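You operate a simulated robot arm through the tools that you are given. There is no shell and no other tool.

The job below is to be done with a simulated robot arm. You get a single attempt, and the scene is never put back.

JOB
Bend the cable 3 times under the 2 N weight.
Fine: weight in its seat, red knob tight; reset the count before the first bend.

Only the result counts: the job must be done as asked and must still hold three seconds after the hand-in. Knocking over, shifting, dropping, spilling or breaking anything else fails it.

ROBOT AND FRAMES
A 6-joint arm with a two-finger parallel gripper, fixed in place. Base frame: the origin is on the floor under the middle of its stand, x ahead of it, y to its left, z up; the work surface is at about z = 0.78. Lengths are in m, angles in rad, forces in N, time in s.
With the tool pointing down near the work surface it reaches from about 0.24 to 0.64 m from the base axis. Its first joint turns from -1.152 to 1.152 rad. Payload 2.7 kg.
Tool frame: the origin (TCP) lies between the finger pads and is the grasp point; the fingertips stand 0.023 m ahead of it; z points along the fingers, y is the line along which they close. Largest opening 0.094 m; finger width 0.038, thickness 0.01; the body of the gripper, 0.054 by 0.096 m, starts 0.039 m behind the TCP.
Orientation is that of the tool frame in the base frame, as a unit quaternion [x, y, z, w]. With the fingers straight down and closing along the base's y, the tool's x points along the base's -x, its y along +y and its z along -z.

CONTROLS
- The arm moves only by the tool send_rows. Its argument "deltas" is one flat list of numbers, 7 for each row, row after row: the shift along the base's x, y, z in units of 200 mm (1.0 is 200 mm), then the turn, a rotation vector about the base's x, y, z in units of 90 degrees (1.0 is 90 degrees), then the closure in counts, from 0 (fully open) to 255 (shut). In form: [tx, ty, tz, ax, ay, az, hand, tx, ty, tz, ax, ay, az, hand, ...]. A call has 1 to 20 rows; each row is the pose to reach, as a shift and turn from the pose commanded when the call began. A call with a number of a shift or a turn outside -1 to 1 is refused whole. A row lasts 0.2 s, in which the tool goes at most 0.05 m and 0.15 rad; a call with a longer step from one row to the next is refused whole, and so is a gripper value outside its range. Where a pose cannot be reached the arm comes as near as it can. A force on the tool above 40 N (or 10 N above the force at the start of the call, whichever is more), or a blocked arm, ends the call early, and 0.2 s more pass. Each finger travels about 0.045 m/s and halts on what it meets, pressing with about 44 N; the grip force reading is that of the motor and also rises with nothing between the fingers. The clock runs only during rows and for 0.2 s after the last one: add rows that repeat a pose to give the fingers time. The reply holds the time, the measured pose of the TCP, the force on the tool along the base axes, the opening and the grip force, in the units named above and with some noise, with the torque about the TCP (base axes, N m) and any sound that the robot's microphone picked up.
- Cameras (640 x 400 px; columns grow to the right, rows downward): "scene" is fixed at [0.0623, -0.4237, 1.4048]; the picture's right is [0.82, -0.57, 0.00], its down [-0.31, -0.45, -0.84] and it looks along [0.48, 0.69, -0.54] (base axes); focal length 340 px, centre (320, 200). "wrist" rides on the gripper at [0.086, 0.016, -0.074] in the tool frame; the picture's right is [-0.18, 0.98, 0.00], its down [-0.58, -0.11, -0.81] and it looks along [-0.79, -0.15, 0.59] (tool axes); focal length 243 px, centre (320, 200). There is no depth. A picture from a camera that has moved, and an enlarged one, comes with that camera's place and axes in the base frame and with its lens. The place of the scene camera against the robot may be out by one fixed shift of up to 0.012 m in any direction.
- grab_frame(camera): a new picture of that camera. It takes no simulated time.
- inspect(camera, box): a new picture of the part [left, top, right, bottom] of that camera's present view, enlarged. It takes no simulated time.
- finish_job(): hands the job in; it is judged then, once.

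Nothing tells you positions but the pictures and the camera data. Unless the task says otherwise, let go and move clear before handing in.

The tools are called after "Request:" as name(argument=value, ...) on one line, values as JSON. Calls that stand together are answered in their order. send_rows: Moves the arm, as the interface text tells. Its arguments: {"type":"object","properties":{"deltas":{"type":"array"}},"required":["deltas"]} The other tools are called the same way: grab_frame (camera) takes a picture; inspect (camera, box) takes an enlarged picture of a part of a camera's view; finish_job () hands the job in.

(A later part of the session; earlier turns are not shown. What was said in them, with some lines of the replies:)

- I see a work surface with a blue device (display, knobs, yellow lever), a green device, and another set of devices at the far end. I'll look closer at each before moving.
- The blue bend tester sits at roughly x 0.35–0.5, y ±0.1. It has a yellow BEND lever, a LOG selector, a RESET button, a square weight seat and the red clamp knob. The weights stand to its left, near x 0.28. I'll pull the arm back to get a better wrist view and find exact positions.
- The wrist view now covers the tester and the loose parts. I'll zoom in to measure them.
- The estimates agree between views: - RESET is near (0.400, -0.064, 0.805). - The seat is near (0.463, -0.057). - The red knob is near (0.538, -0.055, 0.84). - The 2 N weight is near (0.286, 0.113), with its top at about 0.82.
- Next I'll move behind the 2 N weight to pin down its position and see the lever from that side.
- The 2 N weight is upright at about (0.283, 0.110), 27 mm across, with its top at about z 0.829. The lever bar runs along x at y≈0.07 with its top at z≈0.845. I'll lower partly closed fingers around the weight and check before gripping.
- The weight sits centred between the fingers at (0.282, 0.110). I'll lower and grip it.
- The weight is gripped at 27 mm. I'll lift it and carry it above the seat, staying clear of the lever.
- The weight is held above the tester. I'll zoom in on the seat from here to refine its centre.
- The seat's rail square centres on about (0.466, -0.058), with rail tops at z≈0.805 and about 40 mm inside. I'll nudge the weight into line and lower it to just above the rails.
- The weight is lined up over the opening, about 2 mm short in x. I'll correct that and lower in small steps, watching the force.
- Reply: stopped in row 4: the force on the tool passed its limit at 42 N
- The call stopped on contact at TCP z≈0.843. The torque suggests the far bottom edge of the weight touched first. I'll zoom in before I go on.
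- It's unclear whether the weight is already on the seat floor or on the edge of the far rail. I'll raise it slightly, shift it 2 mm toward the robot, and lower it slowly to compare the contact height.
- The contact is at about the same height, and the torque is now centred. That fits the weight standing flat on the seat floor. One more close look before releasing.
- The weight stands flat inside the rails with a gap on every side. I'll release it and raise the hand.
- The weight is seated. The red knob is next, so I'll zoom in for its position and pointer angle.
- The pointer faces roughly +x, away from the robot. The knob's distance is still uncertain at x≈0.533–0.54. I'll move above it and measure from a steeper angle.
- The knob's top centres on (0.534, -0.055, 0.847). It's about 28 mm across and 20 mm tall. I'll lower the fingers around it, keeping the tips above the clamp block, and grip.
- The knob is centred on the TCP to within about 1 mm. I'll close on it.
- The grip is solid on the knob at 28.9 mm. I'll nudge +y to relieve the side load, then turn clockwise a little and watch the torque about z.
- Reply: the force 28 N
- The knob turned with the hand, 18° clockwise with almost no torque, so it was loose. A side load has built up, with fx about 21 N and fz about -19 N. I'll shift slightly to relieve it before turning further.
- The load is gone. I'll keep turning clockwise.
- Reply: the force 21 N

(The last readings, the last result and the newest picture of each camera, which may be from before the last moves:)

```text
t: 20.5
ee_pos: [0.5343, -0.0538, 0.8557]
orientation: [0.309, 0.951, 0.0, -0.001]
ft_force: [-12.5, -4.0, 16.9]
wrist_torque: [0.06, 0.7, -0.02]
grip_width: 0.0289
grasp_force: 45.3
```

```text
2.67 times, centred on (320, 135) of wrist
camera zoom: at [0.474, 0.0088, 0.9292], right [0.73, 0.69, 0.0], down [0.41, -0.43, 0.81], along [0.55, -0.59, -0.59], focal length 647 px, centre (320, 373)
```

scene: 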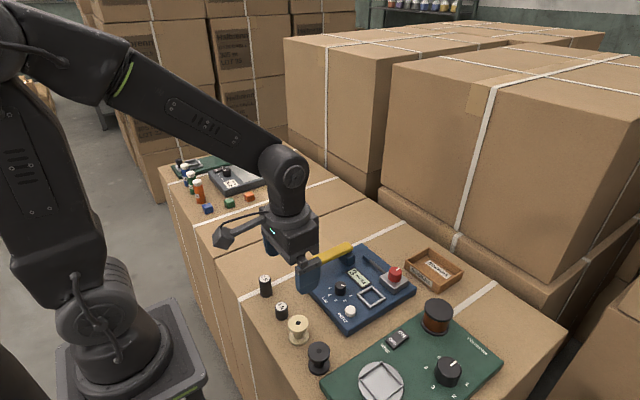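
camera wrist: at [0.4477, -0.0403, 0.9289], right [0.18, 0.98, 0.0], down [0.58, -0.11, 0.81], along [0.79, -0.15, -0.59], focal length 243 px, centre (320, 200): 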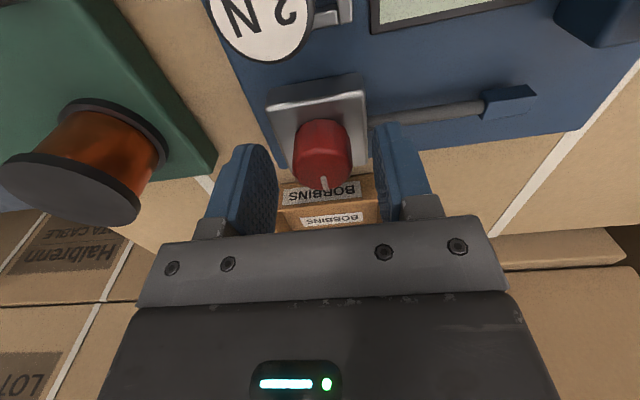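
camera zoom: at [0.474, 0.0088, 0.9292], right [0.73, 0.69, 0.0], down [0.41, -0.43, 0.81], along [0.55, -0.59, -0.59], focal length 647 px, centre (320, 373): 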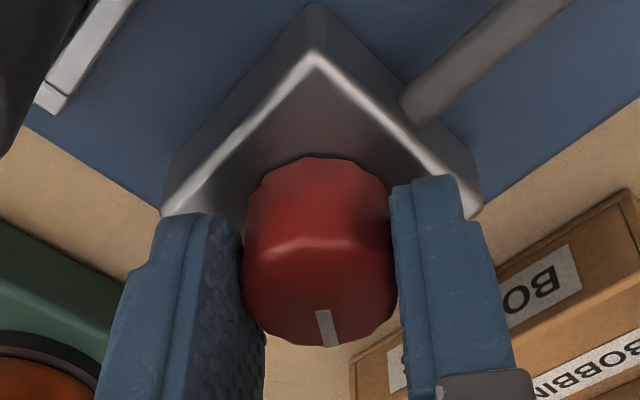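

The knob is at 36° and still turning freely. I'll relieve the load and continue.

Request:
send_rows(deltas=[-0.003, 0, 0.004, 0, 0, 0, 255, -0.003, 0, 0.004, 0, 0, -0.05, 255, -0.003, 0, 0.004, 0, 0, -0.1, 255, -0.003, 0, 0.004, 0, 0, -0.15, 255, -0.003, 0, 0.004, 0, 0, -0.2, 255, -0.003, 0, 0.004, 0, 0, -0.2, 255])

Request:
inspect(camera="wrist", box=[250, 60, 390, 210])

```text
t: 21.9
ee_pos: [0.5354, -0.055, 0.8559]
orientation: [0.454, 0.891, 0.0, 0.001]
ft_force: [4.2, -6.0, -4.2]
wrist_torque: [-0.4, -0.43, 0.01]
grip_width: 0.0293
grasp_force: 44.8
```

```text
2.67 times, centred on (320, 135) of wrist
camera zoom: at [0.4965, 0.0244, 0.9291], right [0.9, 0.43, 0.0], down [0.25, -0.53, 0.81], along [0.35, -0.73, -0.59], focal length 647 px, centre (320, 373)
```

zoom: 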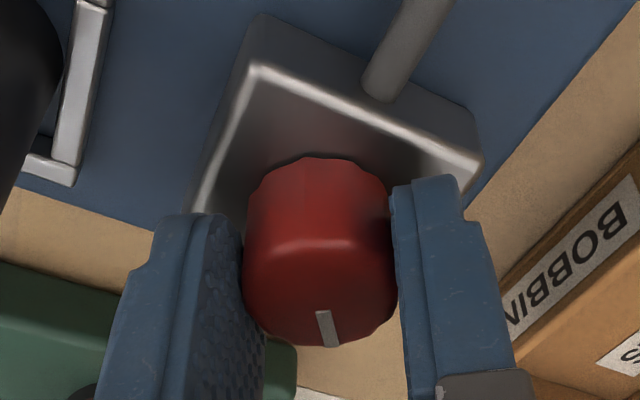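

54° and still free, with small forces. I'll continue to 90°.

Request:
send_rows(deltas=[0, 0, 0, 0, 0, -0.05, 255, 0, 0, 0, 0, 0, -0.1, 255, 0, 0, 0, 0, 0, -0.15, 255, 0, 0, 0, 0, 0, -0.2, 255, 0, 0, 0, 0, 0, -0.2, 255])

Request:
inspect(camera="wrist", box=[250, 60, 390, 210])

```text
t: 23.1
ee_pos: [0.5348, -0.0541, 0.8553]
orientation: [0.588, 0.809, 0.0, 0.001]
ft_force: [15.7, -1.1, -15.1]
wrist_torque: [-0.32, -0.46, -0.01]
grip_width: 0.029
grasp_force: 45.2
```

```text
2.67 times, centred on (320, 135) of wrist
camera zoom: at [0.5231, 0.0322, 0.9292], right [0.99, 0.13, 0.0], down [0.07, -0.59, 0.81], along [0.1, -0.8, -0.59], focal length 647 px, centre (320, 373)
```

zoom: 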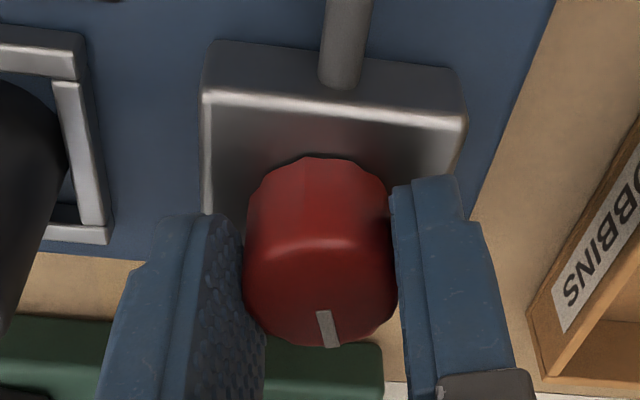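

72° and still turning freely. I'll relieve the load and continue clockwise.

Request:
send_rows(deltas=[0.004, 0, -0.004, 0, 0, 0, 255, 0.004, 0, -0.004, 0, 0, -0.05, 255, 0.004, 0, -0.004, 0, 0, -0.1, 255, 0.004, 0, -0.004, 0, 0, -0.15, 255, 0.004, 0, -0.004, 0, 0, -0.2, 255, 0.004, 0, -0.004, 0, 0, -0.2, 255])

Request:
inspect(camera="wrist", box=[250, 60, 390, 210])

```text
t: 24.5
ee_pos: [0.5356, -0.0549, 0.8552]
orientation: [0.707, 0.707, -0.001, -0.001]
ft_force: [2.7, 3.6, -1.2]
wrist_torque: [0.11, 0.04, 0.04]
grip_width: 0.0289
grasp_force: 44.9
```

```text
2.67 times, centred on (320, 135) of wrist
camera zoom: at [0.5511, 0.0315, 0.9292], right [0.98, -0.18, 0.0], down [-0.11, -0.58, 0.81], along [-0.15, -0.79, -0.59], focal length 647 px, centre (320, 373)
```

zoom: 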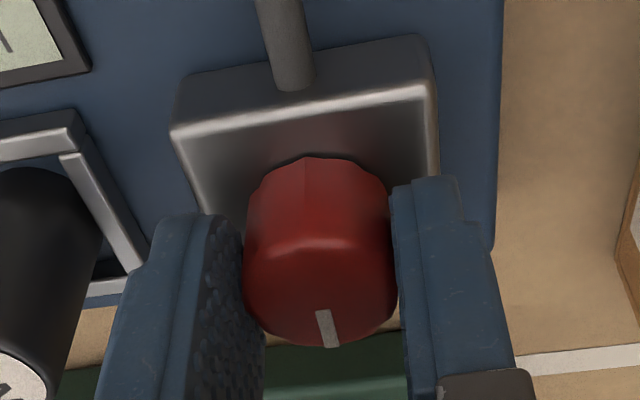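

90° with no stop yet. I'll continue clockwise and watch whether the pointer starts slipping in the fingers.

Request:
send_rows(deltas=[0, 0, 0, 0, 0, -0.05, 255, 0, 0, 0, 0, 0, -0.1, 255, 0, 0, 0, 0, 0, -0.15, 255, 0, 0, 0, 0, 0, -0.2, 255, 0, 0, 0, 0, 0, -0.2, 255])

Request:
inspect(camera="wrist", box=[250, 60, 390, 210])

```text
t: 25.7
ee_pos: [0.5348, -0.0541, 0.8543]
orientation: [0.809, 0.588, 0.001, 0.001]
ft_force: [5.3, 1.7, 0.6]
wrist_torque: [-0.19, -0.05, 0.51]
grip_width: 0.0292
grasp_force: 44.8
```

```text
2.67 times, centred on (320, 135) of wrist
camera zoom: at [0.5769, 0.0223, 0.9294], right [0.88, -0.48, 0.0], down [-0.28, -0.52, 0.81], along [-0.39, -0.71, -0.59], focal length 647 px, centre (320, 373)
```

zoom: 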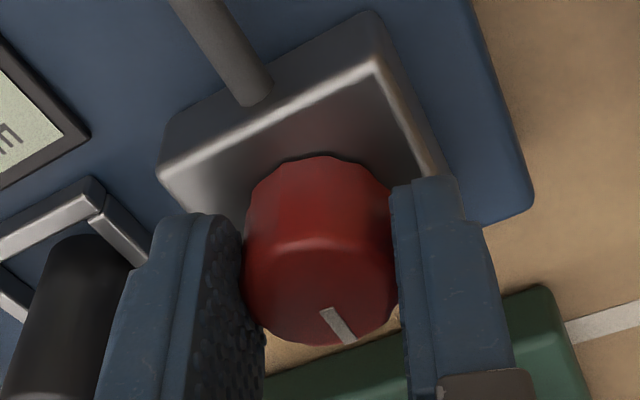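

The torque about z has jumped to 0.5 N·m and the pointer has begun to slip in the fingers, so the knob has reached its tight stop. I'll push a little further to confirm.

Request:
send_rows(deltas=[0, 0, 0, 0, 0, -0.05, 255, 0, 0, 0, 0, 0, -0.1, 255, 0, 0, 0, 0, 0, -0.1, 255])

Request:
inspect(camera="wrist", box=[250, 60, 390, 210])

```text
t: 26.5
ee_pos: [0.536, -0.0535, 0.8552]
orientation: [0.853, 0.522, 0.0, 0.0]
ft_force: [3.8, -2.4, 5.1]
wrist_torque: [0.13, -0.08, 0.4]
grip_width: 0.0291
grasp_force: 45.1
```

```text
2.67 times, centred on (320, 135) of wrist
camera zoom: at [0.5887, 0.0145, 0.9293], right [0.79, -0.61, 0.0], down [-0.36, -0.47, 0.81], along [-0.49, -0.64, -0.59], focal length 647 px, centre (320, 373)
```

zoom: 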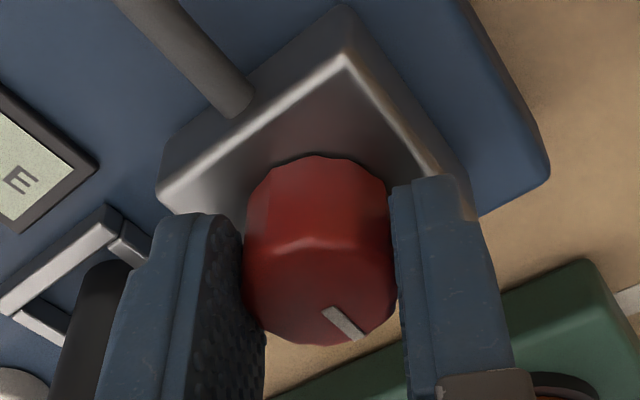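

The pointer slipped again at the same torque, so the knob is hard against its tight stop. I'll release it, rise, and turn the hand back.

Request:
send_rows(deltas=[0, 0, 0, 0, 0, 0, 170, 0, 0, 0, 0, 0, 0, 141, 0, 0, 0, 0, 0, 0, 141, 0, 0, 0.1, 0, 0, 0, 141, 0, 0, 0.25, 0, 0, 0, 141, 0, 0, 0.4, 0, 0, 0.05, 141, 0, 0, 0.4, 0, 0, 0.14, 141, 0, 0, 0.4, 0, 0, 0.23, 141, 0, 0, 0.4, 0, 0, 0.32, 141, 0, 0, 0.4, 0, 0, 0.41, 141, 0, 0, 0.4, 0, 0, 0.5, 141, 0, 0, 0.4, 0, 0, 0.59, 141, 0, 0, 0.4, 0, 0, 0.68, 141, 0, 0, 0.4, 0, 0, 0.77, 141, 0, 0, 0.4, 0, 0, 0.86, 141, 0, 0, 0.4, 0, 0, 0.95, 141, 0, 0, 0.4, 0, 0, 1.0, 141])

Request:
send_rows(deltas=[-0.05, 0, 0, 0, 0, 0.05, 141, -0.15, 0, 0, 0, 0, 0.12, 141, -0.28, 0, 0, 0, 0, 0.2, 141, -0.4, -0.02, 0, 0, 0, 0.27, 141, -0.4, -0.02, 0, 0, 0, 0.3, 141, -0.4, -0.02, 0, 0, 0, 0.3, 141])

Request:
grab_frame(camera="wrist")

Request:
inspect(camera="scene", box=[290, 220, 430, 330])

```text
t: 30.1
ee_pos: [0.5364, -0.0539, 0.9342]
orientation: [0.231, 0.973, -0.001, 0.0]
ft_force: [0.5, 0.6, -0.7]
wrist_torque: [0.03, 0.01, 0.0]
grip_width: 0.0421
grasp_force: 0.0
```

```text
t: 31.5
ee_pos: [0.4547, -0.0605, 0.9356]
orientation: [-0.001, 1.0, 0.0, 0.0]
ft_force: [0.4, -0.3, -0.4]
wrist_torque: [0.02, 0.03, -0.01]
grip_width: 0.0421
grasp_force: 0.1
```

```text
taken
camera wrist: at [0.3678, -0.0442, 1.0079], right [0.18, 0.98, 0.0], down [0.58, -0.11, 0.81], along [0.79, -0.15, -0.59], focal length 243 px, centre (320, 200)
```

wrist: 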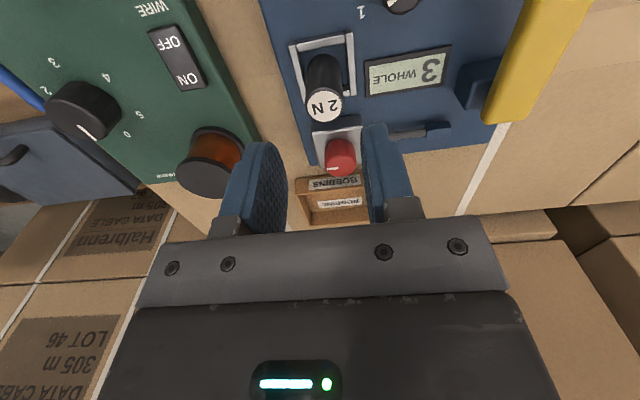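

```text
3.64 times, centred on (360, 275) of scene
camera zoom: at [0.0623, -0.4237, 1.4048], right [0.82, -0.57, 0.0], down [-0.31, -0.45, -0.84], along [0.48, 0.69, -0.54], focal length 1238 px, centre (174, -73)
```

zoom: 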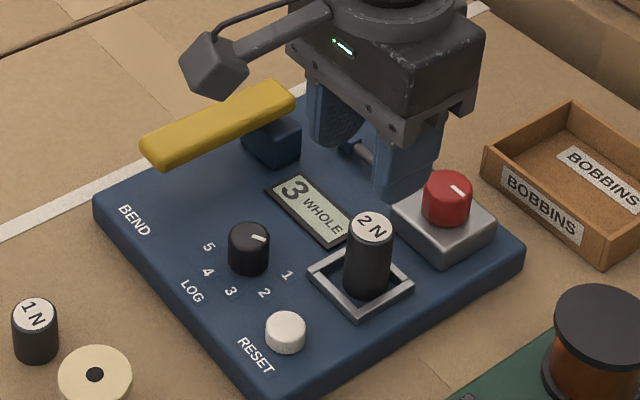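

Request:
inspect(camera="scene", box=[375, 255, 420, 290])

Request:
inspect(camera="wrist", box=[280, 50, 400, 200])

```text
11.43 times, centred on (398, 272) of scene
camera zoom: at [0.0623, -0.4237, 1.4048], right [0.82, -0.57, 0.0], down [-0.31, -0.45, -0.84], along [0.48, 0.69, -0.54], focal length 3891 px, centre (-566, -629)
```

zoom: 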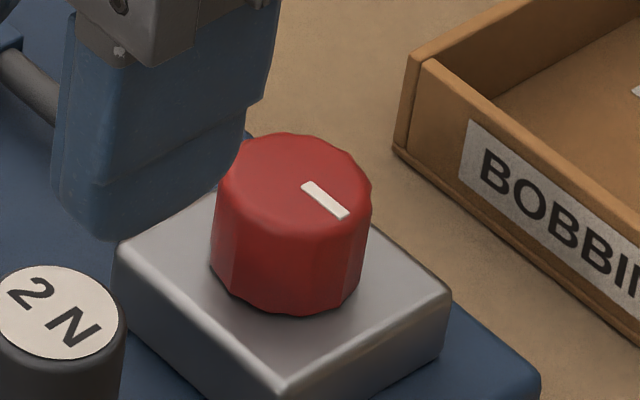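

```text
2.67 times, centred on (340, 125) of wrist
camera zoom: at [0.3678, -0.0442, 1.0079], right [0.18, 0.98, 0.0], down [0.58, -0.11, 0.81], along [0.79, -0.15, -0.59], focal length 647 px, centre (267, 400)
```

zoom: 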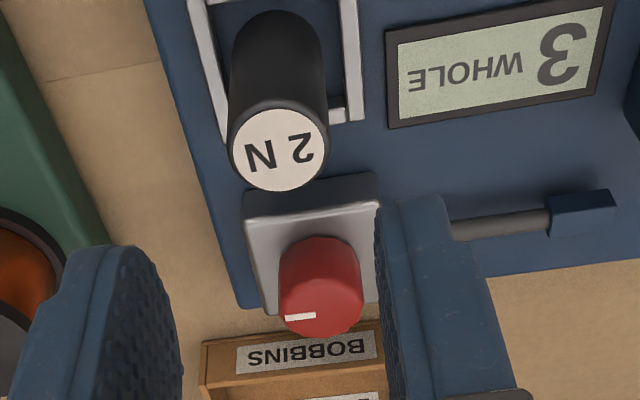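

The pointer now faces -y, about 95° clockwise from where it started, with the knob at its tight stop. Next is the RESET button. I'll close the fingers, move above it and re-measure.

Request:
send_rows(deltas=[-0.1, -0.01, 0, 0, 0, 0, 255, -0.2, -0.02, 0, 0, 0, 0, 255, -0.28, -0.02, 0, 0, 0, 0, 255, -0.28, -0.02, 0, 0, 0, 0, 255, -0.28, -0.02, 0, 0, 0, 0, 255])

Request:
grab_frame(camera="wrist")

Request:
inspect(camera="wrist", box=[260, 10, 400, 120])

Request:
inspect(camera="scene", box=[290, 220, 430, 330])

```text
t: 32.7
ee_pos: [0.3975, -0.0637, 0.9346]
orientation: [-0.001, 1.0, -0.001, 0.0]
ft_force: [0.9, 0.3, 0.1]
wrist_torque: [0.0, 0.01, 0.0]
grip_width: 0.0
grasp_force: 43.0
```

```text
taken
camera wrist: at [0.3112, -0.0475, 1.0086], right [0.18, 0.98, 0.0], down [0.58, -0.11, 0.81], along [0.79, -0.15, -0.59], focal length 243 px, centre (320, 200)
```

wrist: 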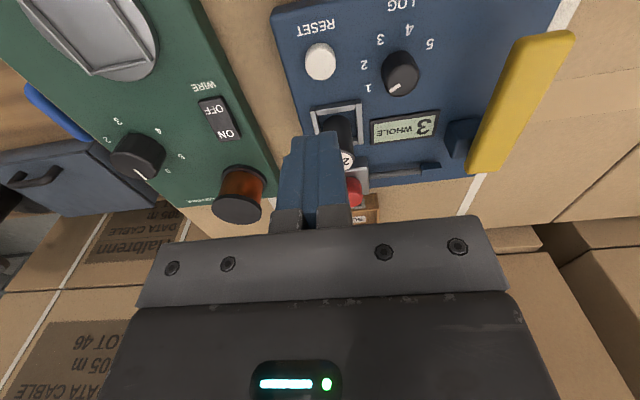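

```text
3.64 times, centred on (330, 65) of wrist
camera zoom: at [0.3112, -0.0475, 1.0086], right [0.18, 0.98, 0.0], down [0.58, -0.11, 0.81], along [0.79, -0.15, -0.59], focal length 882 px, centre (284, 691)
```

zoom: 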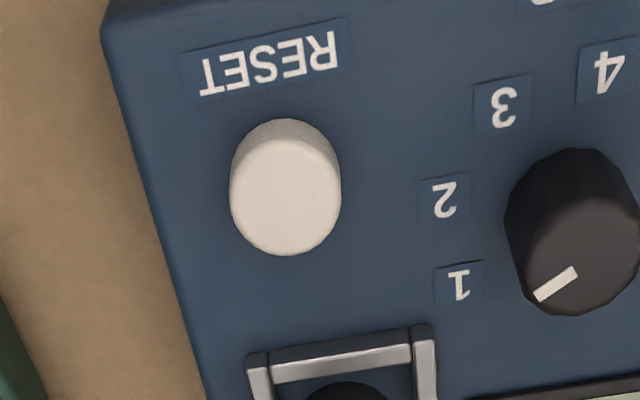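

```text
3.64 times, centred on (360, 275) of scene
camera zoom: at [0.0623, -0.4237, 1.4048], right [0.82, -0.57, 0.0], down [-0.31, -0.45, -0.84], along [0.48, 0.69, -0.54], focal length 1238 px, centre (174, -73)
```

zoom: 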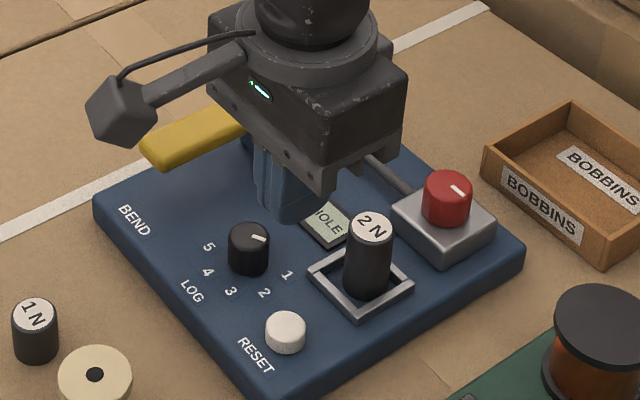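

The RESET cap is at (0.400, -0.0635) and its top is near z≈0.81. I'll come down to just above it first.

Request:
send_rows(deltas=[0.0125, 0, -0.12, 0, 0, 0, 255, 0.0125, 0, -0.24, 0, 0, 0, 255, 0.0125, 0, -0.36, 0, 0, 0, 255, 0.0125, 0, -0.44, 0, 0, 0, 255, 0.0125, 0, -0.48, 0, 0, 0, 255, 0.0125, 0, -0.48, 0, 0, 0, 255])

Request:
inspect(camera="scene", box=[310, 250, 410, 330])

Request:
grab_frame(camera="wrist")

```text
t: 34.1
ee_pos: [0.4029, -0.0621, 0.8393]
orientation: [0.0, 1.0, -0.001, 0.0]
ft_force: [-0.1, 0.5, 0.8]
wrist_torque: [0.01, -0.01, 0.0]
grip_width: 0.0001
grasp_force: 42.3
```

```text
5.00 times, centred on (360, 290) of scene
camera zoom: at [0.0623, -0.4237, 1.4048], right [0.82, -0.57, 0.0], down [-0.31, -0.45, -0.84], along [0.48, 0.69, -0.54], focal length 1702 px, centre (120, -250)
```

zoom: 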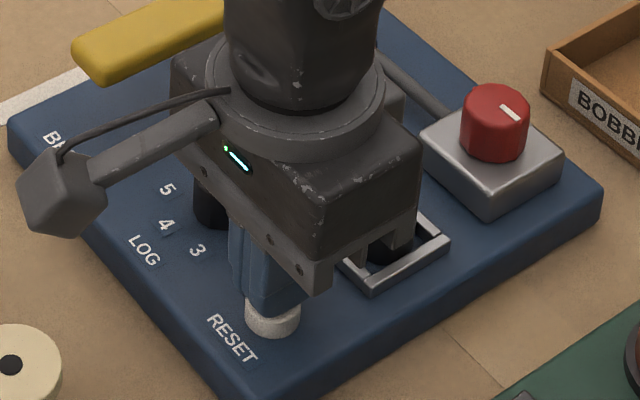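

```text
taken
camera wrist: at [0.3156, -0.0468, 0.9124], right [0.18, 0.98, 0.0], down [0.58, -0.11, 0.81], along [0.79, -0.15, -0.59], focal length 243 px, centre (320, 200)
```

wrist: 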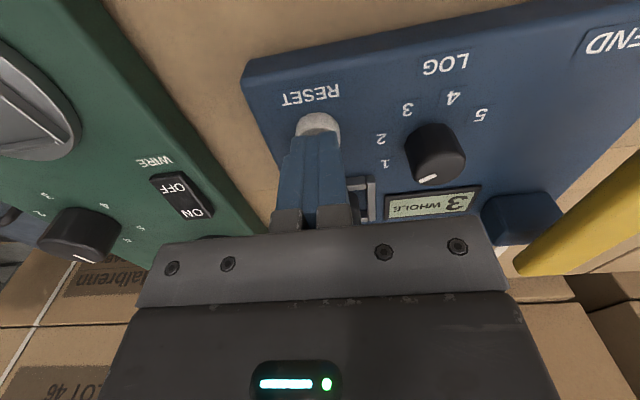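

The fingertips are just above the cap. I'll press down in 1 mm steps.

Request:
send_rows(deltas=[0, 0, -0.005, 0, 0, 0, 255, 0, 0, -0.01, 0, 0, 0, 255, 0, 0, -0.015, 0, 0, 0, 255, 0, 0, -0.02, 0, 0, 0, 255, 0, 0, -0.025, 0, 0, 0, 255])

Request:
grab_frame(camera="wrist")

```text
t: 35.3
ee_pos: [0.4018, -0.0633, 0.8341]
orientation: [0.0, 1.0, 0.001, -0.001]
ft_force: [-0.6, 0.6, 2.2]
wrist_torque: [0.02, 0.05, -0.02]
grip_width: 0.0001
grasp_force: 42.9
heard: click
```

```text
taken
camera wrist: at [0.3151, -0.0465, 0.9079], right [0.18, 0.98, 0.0], down [0.58, -0.11, 0.81], along [0.79, -0.15, -0.59], focal length 243 px, centre (320, 200)
```

wrist: 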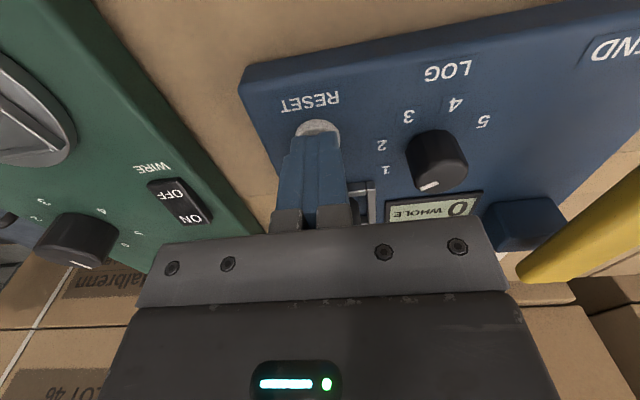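

There was a click and the display now reads 0 WHOLE. I'll rise and move over to the yellow BEND lever to measure it.

Request:
send_rows(deltas=[0, 0, 0.1, 0, 0, 0, 255, 0, 0, 0.3, 0, 0, 0, 255, 0, 0, 0.5, 0, 0, 0, 255, 0, 0.2, 0.55, 0, 0, 0, 255, -0.05, 0.4, 0.55, 0, 0, 0, 255, -0.15, 0.6, 0.55, 0, 0, 0, 255, -0.25, 0.65, 0.55, 0, 0, 0, 255, -0.25, 0.65, 0.55, 0, 0, 0, 255])

Request:
grab_frame(camera="wrist")

Request:
inspect(camera="scene", box=[290, 220, 430, 330])

```text
t: 37.1
ee_pos: [0.3538, 0.0682, 0.9434]
orientation: [0.0, 1.0, 0.0, 0.001]
ft_force: [1.3, -0.3, 0.6]
wrist_torque: [-0.01, 0.0, 0.0]
grip_width: 0.0
grasp_force: 43.0
```

```text
taken
camera wrist: at [0.2657, 0.0837, 1.0165], right [0.18, 0.98, 0.0], down [0.58, -0.11, 0.81], along [0.79, -0.15, -0.59], focal length 243 px, centre (320, 200)
```

wrist: 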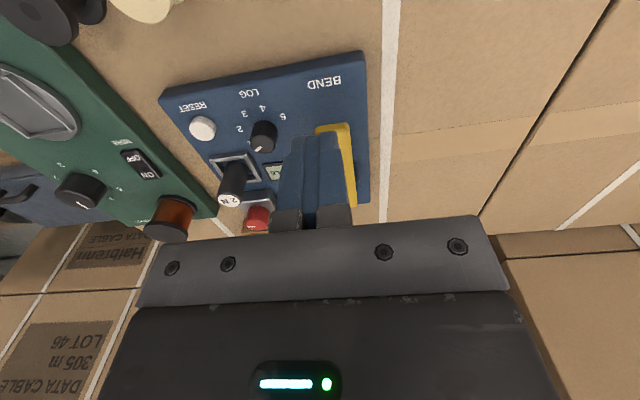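

```text
3.64 times, centred on (360, 275) of scene
camera zoom: at [0.0623, -0.4237, 1.4048], right [0.82, -0.57, 0.0], down [-0.31, -0.45, -0.84], along [0.48, 0.69, -0.54], focal length 1238 px, centre (174, -73)
```

zoom: 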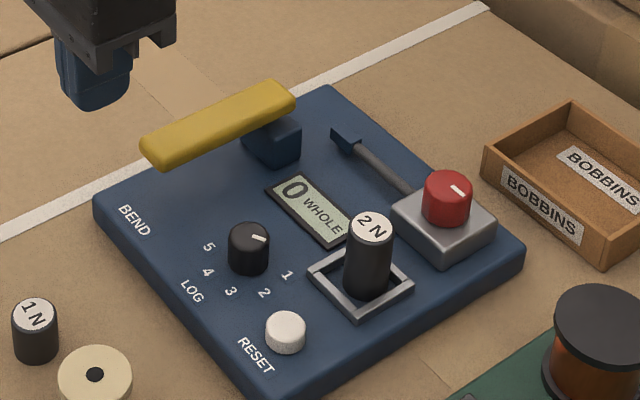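

The display reads 0 WHOLE. The lever's free end is at about (0.398, 0.070) with its top near z 0.845, and it pivots at the far block. I'll bring the closed fingertips to just above the free end.

Request:
send_rows(deltas=[0.1, 0.0075, -0.08, 0, 0, 0, 255, 0.2, 0.0075, -0.18, 0, 0, 0, 255, 0.2875, 0.0075, -0.27, 0, 0, 0, 255, 0.2875, 0.0075, -0.32, 0, 0, 0, 255, 0.2875, 0.0075, -0.32, 0, 0, 0, 255])

Request:
grab_frame(camera="wrist")

Request:
inspect(camera="scene", box=[290, 220, 430, 330])

```text
t: 38.3
ee_pos: [0.4089, 0.0696, 0.8798]
orientation: [0.0, 1.0, 0.0, 0.0]
ft_force: [0.3, 0.1, 2.4]
wrist_torque: [-0.01, -0.08, -0.04]
grip_width: 0.0
grasp_force: 42.6
```

```text
taken
camera wrist: at [0.3225, 0.0856, 0.9538], right [0.18, 0.98, 0.0], down [0.58, -0.11, 0.81], along [0.79, -0.15, -0.59], focal length 243 px, centre (320, 200)
```

wrist: 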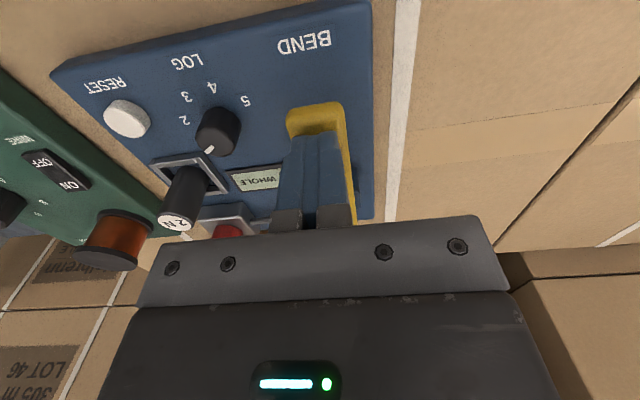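

```text
3.64 times, centred on (360, 275) of scene
camera zoom: at [0.0623, -0.4237, 1.4048], right [0.82, -0.57, 0.0], down [-0.31, -0.45, -0.84], along [0.48, 0.69, -0.54], focal length 1238 px, centre (174, -73)
```

zoom: 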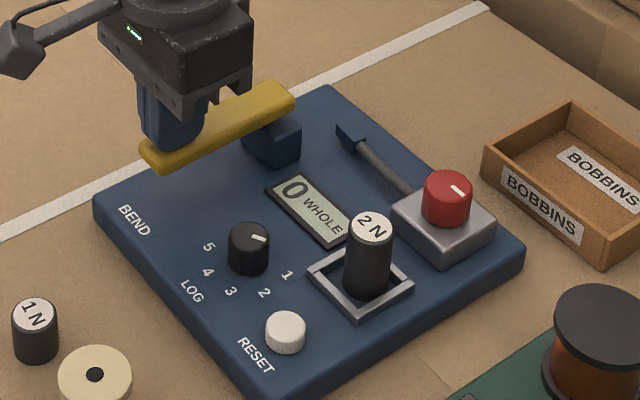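

The fingertips may already be resting lightly on the bar (fz +2.4 N). I'll press down in 2 mm steps and listen.

Request:
send_rows(deltas=[0, 0, -0.01, 0, 0, 0, 255, 0, 0, -0.02, 0, 0, 0, 255, 0, 0, -0.03, 0, 0, 0, 255, 0, 0, -0.04, 0, 0, 0, 255])

Request:
inspect(camera="scene", box=[290, 220, 430, 330])

```text
t: 39.3
ee_pos: [0.409, 0.0689, 0.8719]
orientation: [0.0, 1.0, 0.001, 0.0]
ft_force: [-3.6, 0.6, 4.2]
wrist_torque: [-0.01, -0.03, 0.0]
grip_width: 0.0
grasp_force: 42.2
```

```text
3.64 times, centred on (360, 275) of scene
camera zoom: at [0.0622, -0.4237, 1.4048], right [0.82, -0.57, 0.0], down [-0.31, -0.45, -0.84], along [0.48, 0.69, -0.54], focal length 1238 px, centre (174, -73)
```

zoom: 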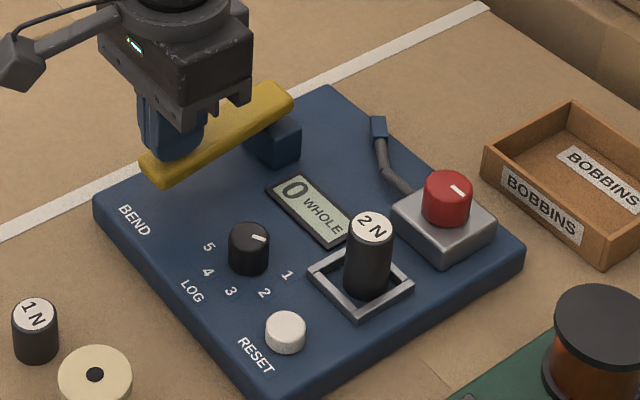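

Pressing the lever bends the cable's free end up, so this is the right motion. I'll keep pressing until it clicks or reaches a stop.

Request:
send_rows(deltas=[0, 0, -0.01, 0, 0, 0, 255, 0, 0, -0.02, 0, 0, 0, 255, 0, 0, -0.03, 0, 0, 0, 255, 0, 0, -0.04, 0, 0, 0, 255])

Request:
inspect(camera="scene", box=[290, 220, 430, 330])

```text
t: 40.3
ee_pos: [0.409, 0.0686, 0.8644]
orientation: [0.0, 1.0, 0.0, 0.0]
ft_force: [-5.9, 2.3, 8.3]
wrist_torque: [0.06, -0.01, 0.08]
grip_width: 0.0001
grasp_force: 42.4
```

```text
3.64 times, centred on (360, 275) of scene
camera zoom: at [0.0621, -0.4237, 1.4049], right [0.82, -0.57, 0.0], down [-0.31, -0.45, -0.84], along [0.48, 0.69, -0.54], focal length 1238 px, centre (174, -73)
```

zoom: 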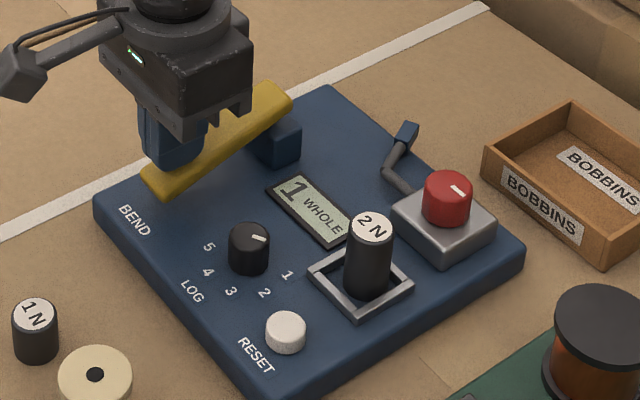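

The display now shows 1 WHOLE. I'll raise the hand so the lever returns fully, then check the count.

Request:
send_rows(deltas=[0, 0, 0.03, 0, 0, 0, 255, 0, 0, 0.06, 0, 0, 0, 255, 0, 0, 0.1, 0, 0, 0, 255, 0, 0, 0.14, 0, 0, 0, 255, 0, 0, 0.14, 0, 0, 0, 255, 0, 0, 0.14, 0, 0, 0, 255, 0, 0, 0.14, 0, 0, 0, 255])

Request:
inspect(camera="scene", box=[290, 220, 430, 330])

```text
t: 41.9
ee_pos: [0.4104, 0.0698, 0.893]
orientation: [0.0, 1.0, 0.0, 0.0]
ft_force: [-0.6, 0.2, 0.1]
wrist_torque: [0.01, 0.0, 0.0]
grip_width: 0.0003
grasp_force: 42.9
```

```text
3.64 times, centred on (360, 275) of scene
camera zoom: at [0.0623, -0.4237, 1.4048], right [0.82, -0.57, 0.0], down [-0.31, -0.45, -0.84], along [0.48, 0.69, -0.54], focal length 1238 px, centre (174, -73)
```

zoom: 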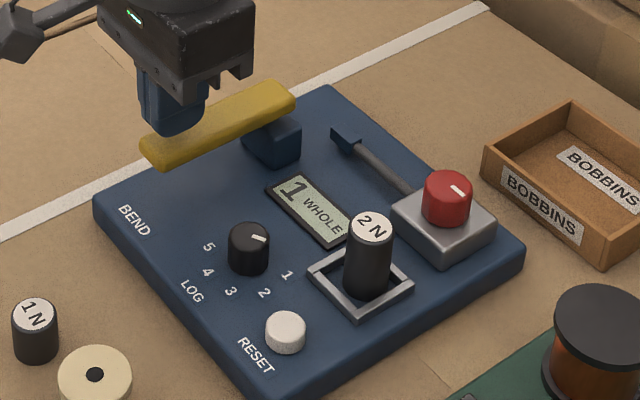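

The lever came back up, the cable is straight and the count holds at 1 WHOLE. Second bend, same stroke.

Request:
send_rows(deltas=[0, 0, -0.03, 0, 0, 0, 255, 0, 0, -0.06, 0, 0, 0, 255, 0, 0, -0.08, 0, 0, 0, 255, 0, 0, -0.1, 0, 0, 0, 255, 0, 0, -0.12, 0, 0, 0, 255, 0, 0, -0.13, 0, 0, 0, 255, 0, 0, -0.14, 0, 0, 0, 255])

Request:
inspect(camera="scene", box=[290, 220, 430, 330])

```text
t: 43.5
ee_pos: [0.4082, 0.0691, 0.8646]
orientation: [0.001, 1.0, 0.0, 0.0]
ft_force: [-4.2, -1.1, 6.1]
wrist_torque: [-0.01, 0.01, -0.02]
grip_width: 0.0
grasp_force: 42.2
```

```text
3.64 times, centred on (360, 275) of scene
camera zoom: at [0.0622, -0.4237, 1.4048], right [0.82, -0.57, 0.0], down [-0.31, -0.45, -0.84], along [0.48, 0.69, -0.54], focal length 1238 px, centre (174, -73)
```

zoom: 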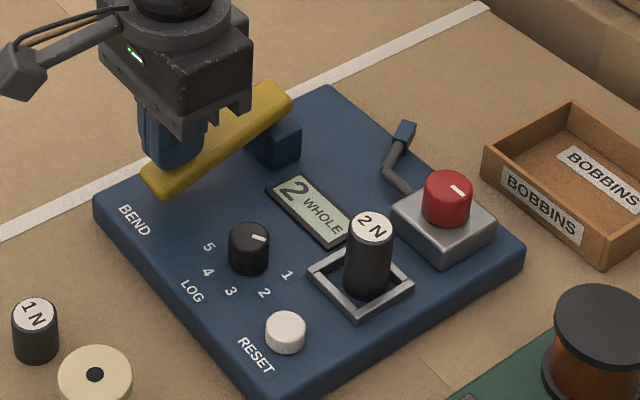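

The display shows 2 WHOLE. I'll raise fully and check before the third bend.

Request:
send_rows(deltas=[0, 0, 0.03, 0, 0, 0, 255, 0, 0, 0.06, 0, 0, 0, 255, 0, 0, 0.1, 0, 0, 0, 255, 0, 0, 0.14, 0, 0, 0, 255, 0, 0, 0.14, 0, 0, 0, 255, 0, 0, 0.14, 0, 0, 0, 255, 0, 0, 0.14, 0, 0, 0, 255])

Request:
inspect(camera="scene", box=[290, 220, 430, 330])

```text
t: 45.1
ee_pos: [0.4097, 0.0684, 0.8923]
orientation: [0.001, 1.0, 0.001, 0.0]
ft_force: [0.1, -0.5, 0.2]
wrist_torque: [0.01, -0.01, 0.01]
grip_width: 0.0001
grasp_force: 42.2
```

```text
3.64 times, centred on (360, 275) of scene
camera zoom: at [0.0623, -0.4237, 1.4048], right [0.82, -0.57, 0.0], down [-0.31, -0.45, -0.84], along [0.48, 0.69, -0.54], focal length 1238 px, centre (174, -73)
```

zoom: 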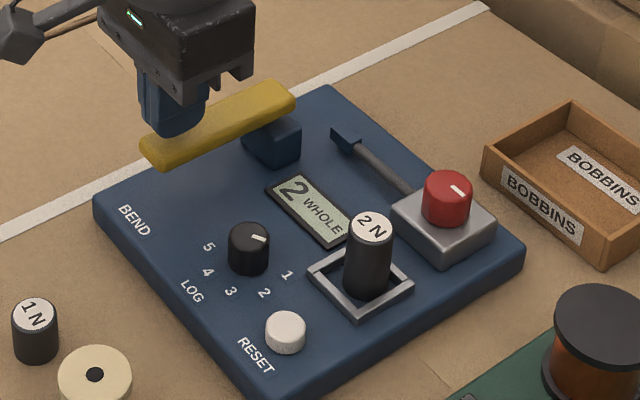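

The lever is back up and the count holds at 2 WHOLE. Third and last bend, same stroke.

Request:
send_rows(deltas=[0, 0, -0.03, 0, 0, 0, 255, 0, 0, -0.06, 0, 0, 0, 255, 0, 0, -0.08, 0, 0, 0, 255, 0, 0, -0.1, 0, 0, 0, 255, 0, 0, -0.12, 0, 0, 0, 255, 0, 0, -0.13, 0, 0, 0, 255, 0, 0, -0.14, 0, 0, 0, 255])

Request:
inspect(camera="scene", box=[290, 220, 430, 330])

```text
t: 46.7
ee_pos: [0.4087, 0.0694, 0.8638]
orientation: [-0.001, 1.0, 0.0, 0.0]
ft_force: [-3.4, -1.3, 5.8]
wrist_torque: [-0.04, -0.01, -0.03]
grip_width: 0.0
grasp_force: 42.8
```

```text
3.64 times, centred on (360, 275) of scene
camera zoom: at [0.0622, -0.4238, 1.4048], right [0.82, -0.57, 0.0], down [-0.31, -0.45, -0.84], along [0.48, 0.69, -0.54], focal length 1238 px, centre (174, -73)
```

zoom: 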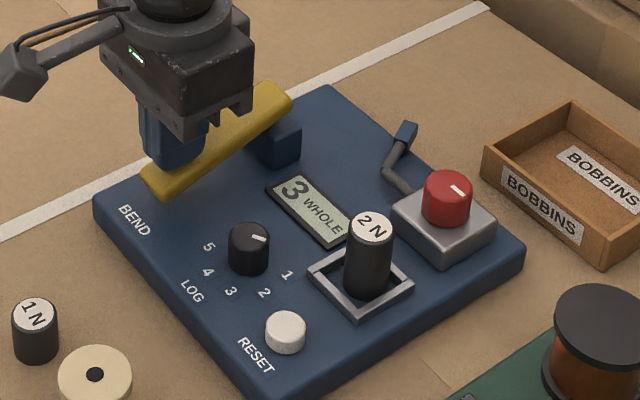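

The display shows 3 WHOLE. I'll raise well clear of the lever and back away, then do a final check.

Request:
send_rows(deltas=[0, 0, 0.03, 0, 0, 0, 255, 0, 0, 0.06, 0, 0, 0, 255, 0, 0, 0.12, 0, 0, 0, 255, 0, 0, 0.25, 0, 0, 0, 255, 0, 0, 0.4, 0, 0, 0, 255, -0.1, 0, 0.6, 0, 0, 0, 200, -0.2, 0, 0.8, 0, 0, 0, 120, -0.3, 0, 0.9, 0, 0, 0, 60, -0.3, 0, 0.9, 0, 0, 0, 60, -0.3, 0, 0.9, 0, 0, 0, 60])

Request:
inspect(camera="scene", box=[290, 220, 430, 330])

Request:
grab_frame(camera="scene")

Request:
grab_frame(camera="wrist")

```text
t: 48.9
ee_pos: [0.3493, 0.0689, 1.0455]
orientation: [-0.001, 1.0, 0.001, 0.0]
ft_force: [-0.4, -0.3, -0.5]
wrist_torque: [-0.02, -0.01, 0.02]
grip_width: 0.0719
grasp_force: 0.1
```

```text
3.64 times, centred on (360, 275) of scene
camera zoom: at [0.0623, -0.4237, 1.4048], right [0.82, -0.57, 0.0], down [-0.31, -0.45, -0.84], along [0.48, 0.69, -0.54], focal length 1238 px, centre (174, -73)
```

zoom: 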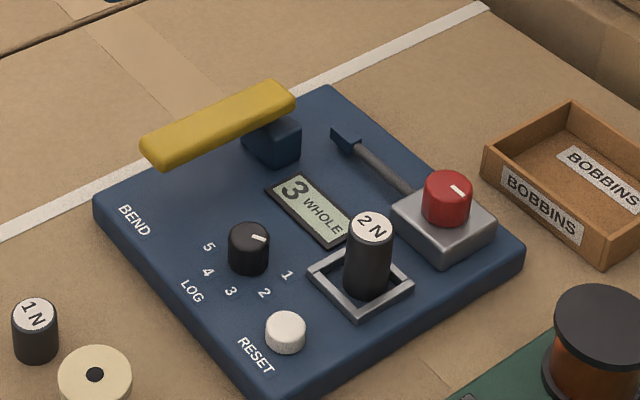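

```text
taken
```

scene: 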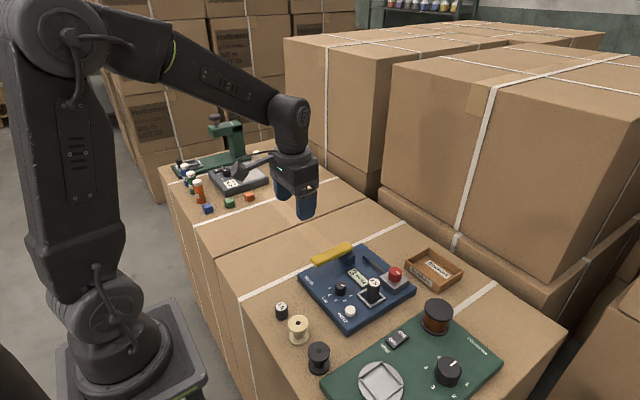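

```text
taken
camera wrist: at [0.2621, 0.0841, 1.1195], right [0.18, 0.98, 0.0], down [0.58, -0.11, 0.81], along [0.79, -0.15, -0.59], focal length 243 px, centre (320, 200)
```

wrist: 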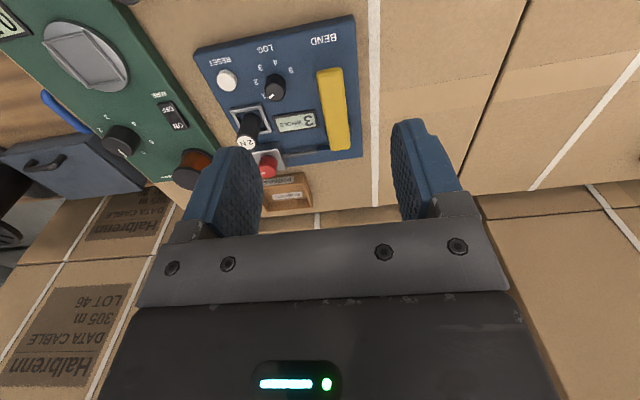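

The display reads 3 WHOLE, the cable is straight again, the 2 N weight is in its seat and the red knob is against its tight stop. Nothing else has moved and the hand is clear, so I'm handing in.

Request:
finish_job()

```text
The job is handed in.
```

The cable has been bent 3 times under the 2 N weight, and the job is handed in. At hand-in the display read 3 WHOLE.

- **Weight:** the 2 N weight is standing inside the seat rails on the tester.
- **Red knob:** it was loose at the start. I turned it about 95° clockwise until it hit a hard stop. I took clockwise as the tightening direction, and nothing on the tester confirmed that.
- **Count:** I pressed RESET before the first bend, and the display went from 3 to 0. It then read 1, 2 and 3 after the three bends.
- **Everything else:** the final pictures show nothing else moved. The lever is back up and the hand is clear.
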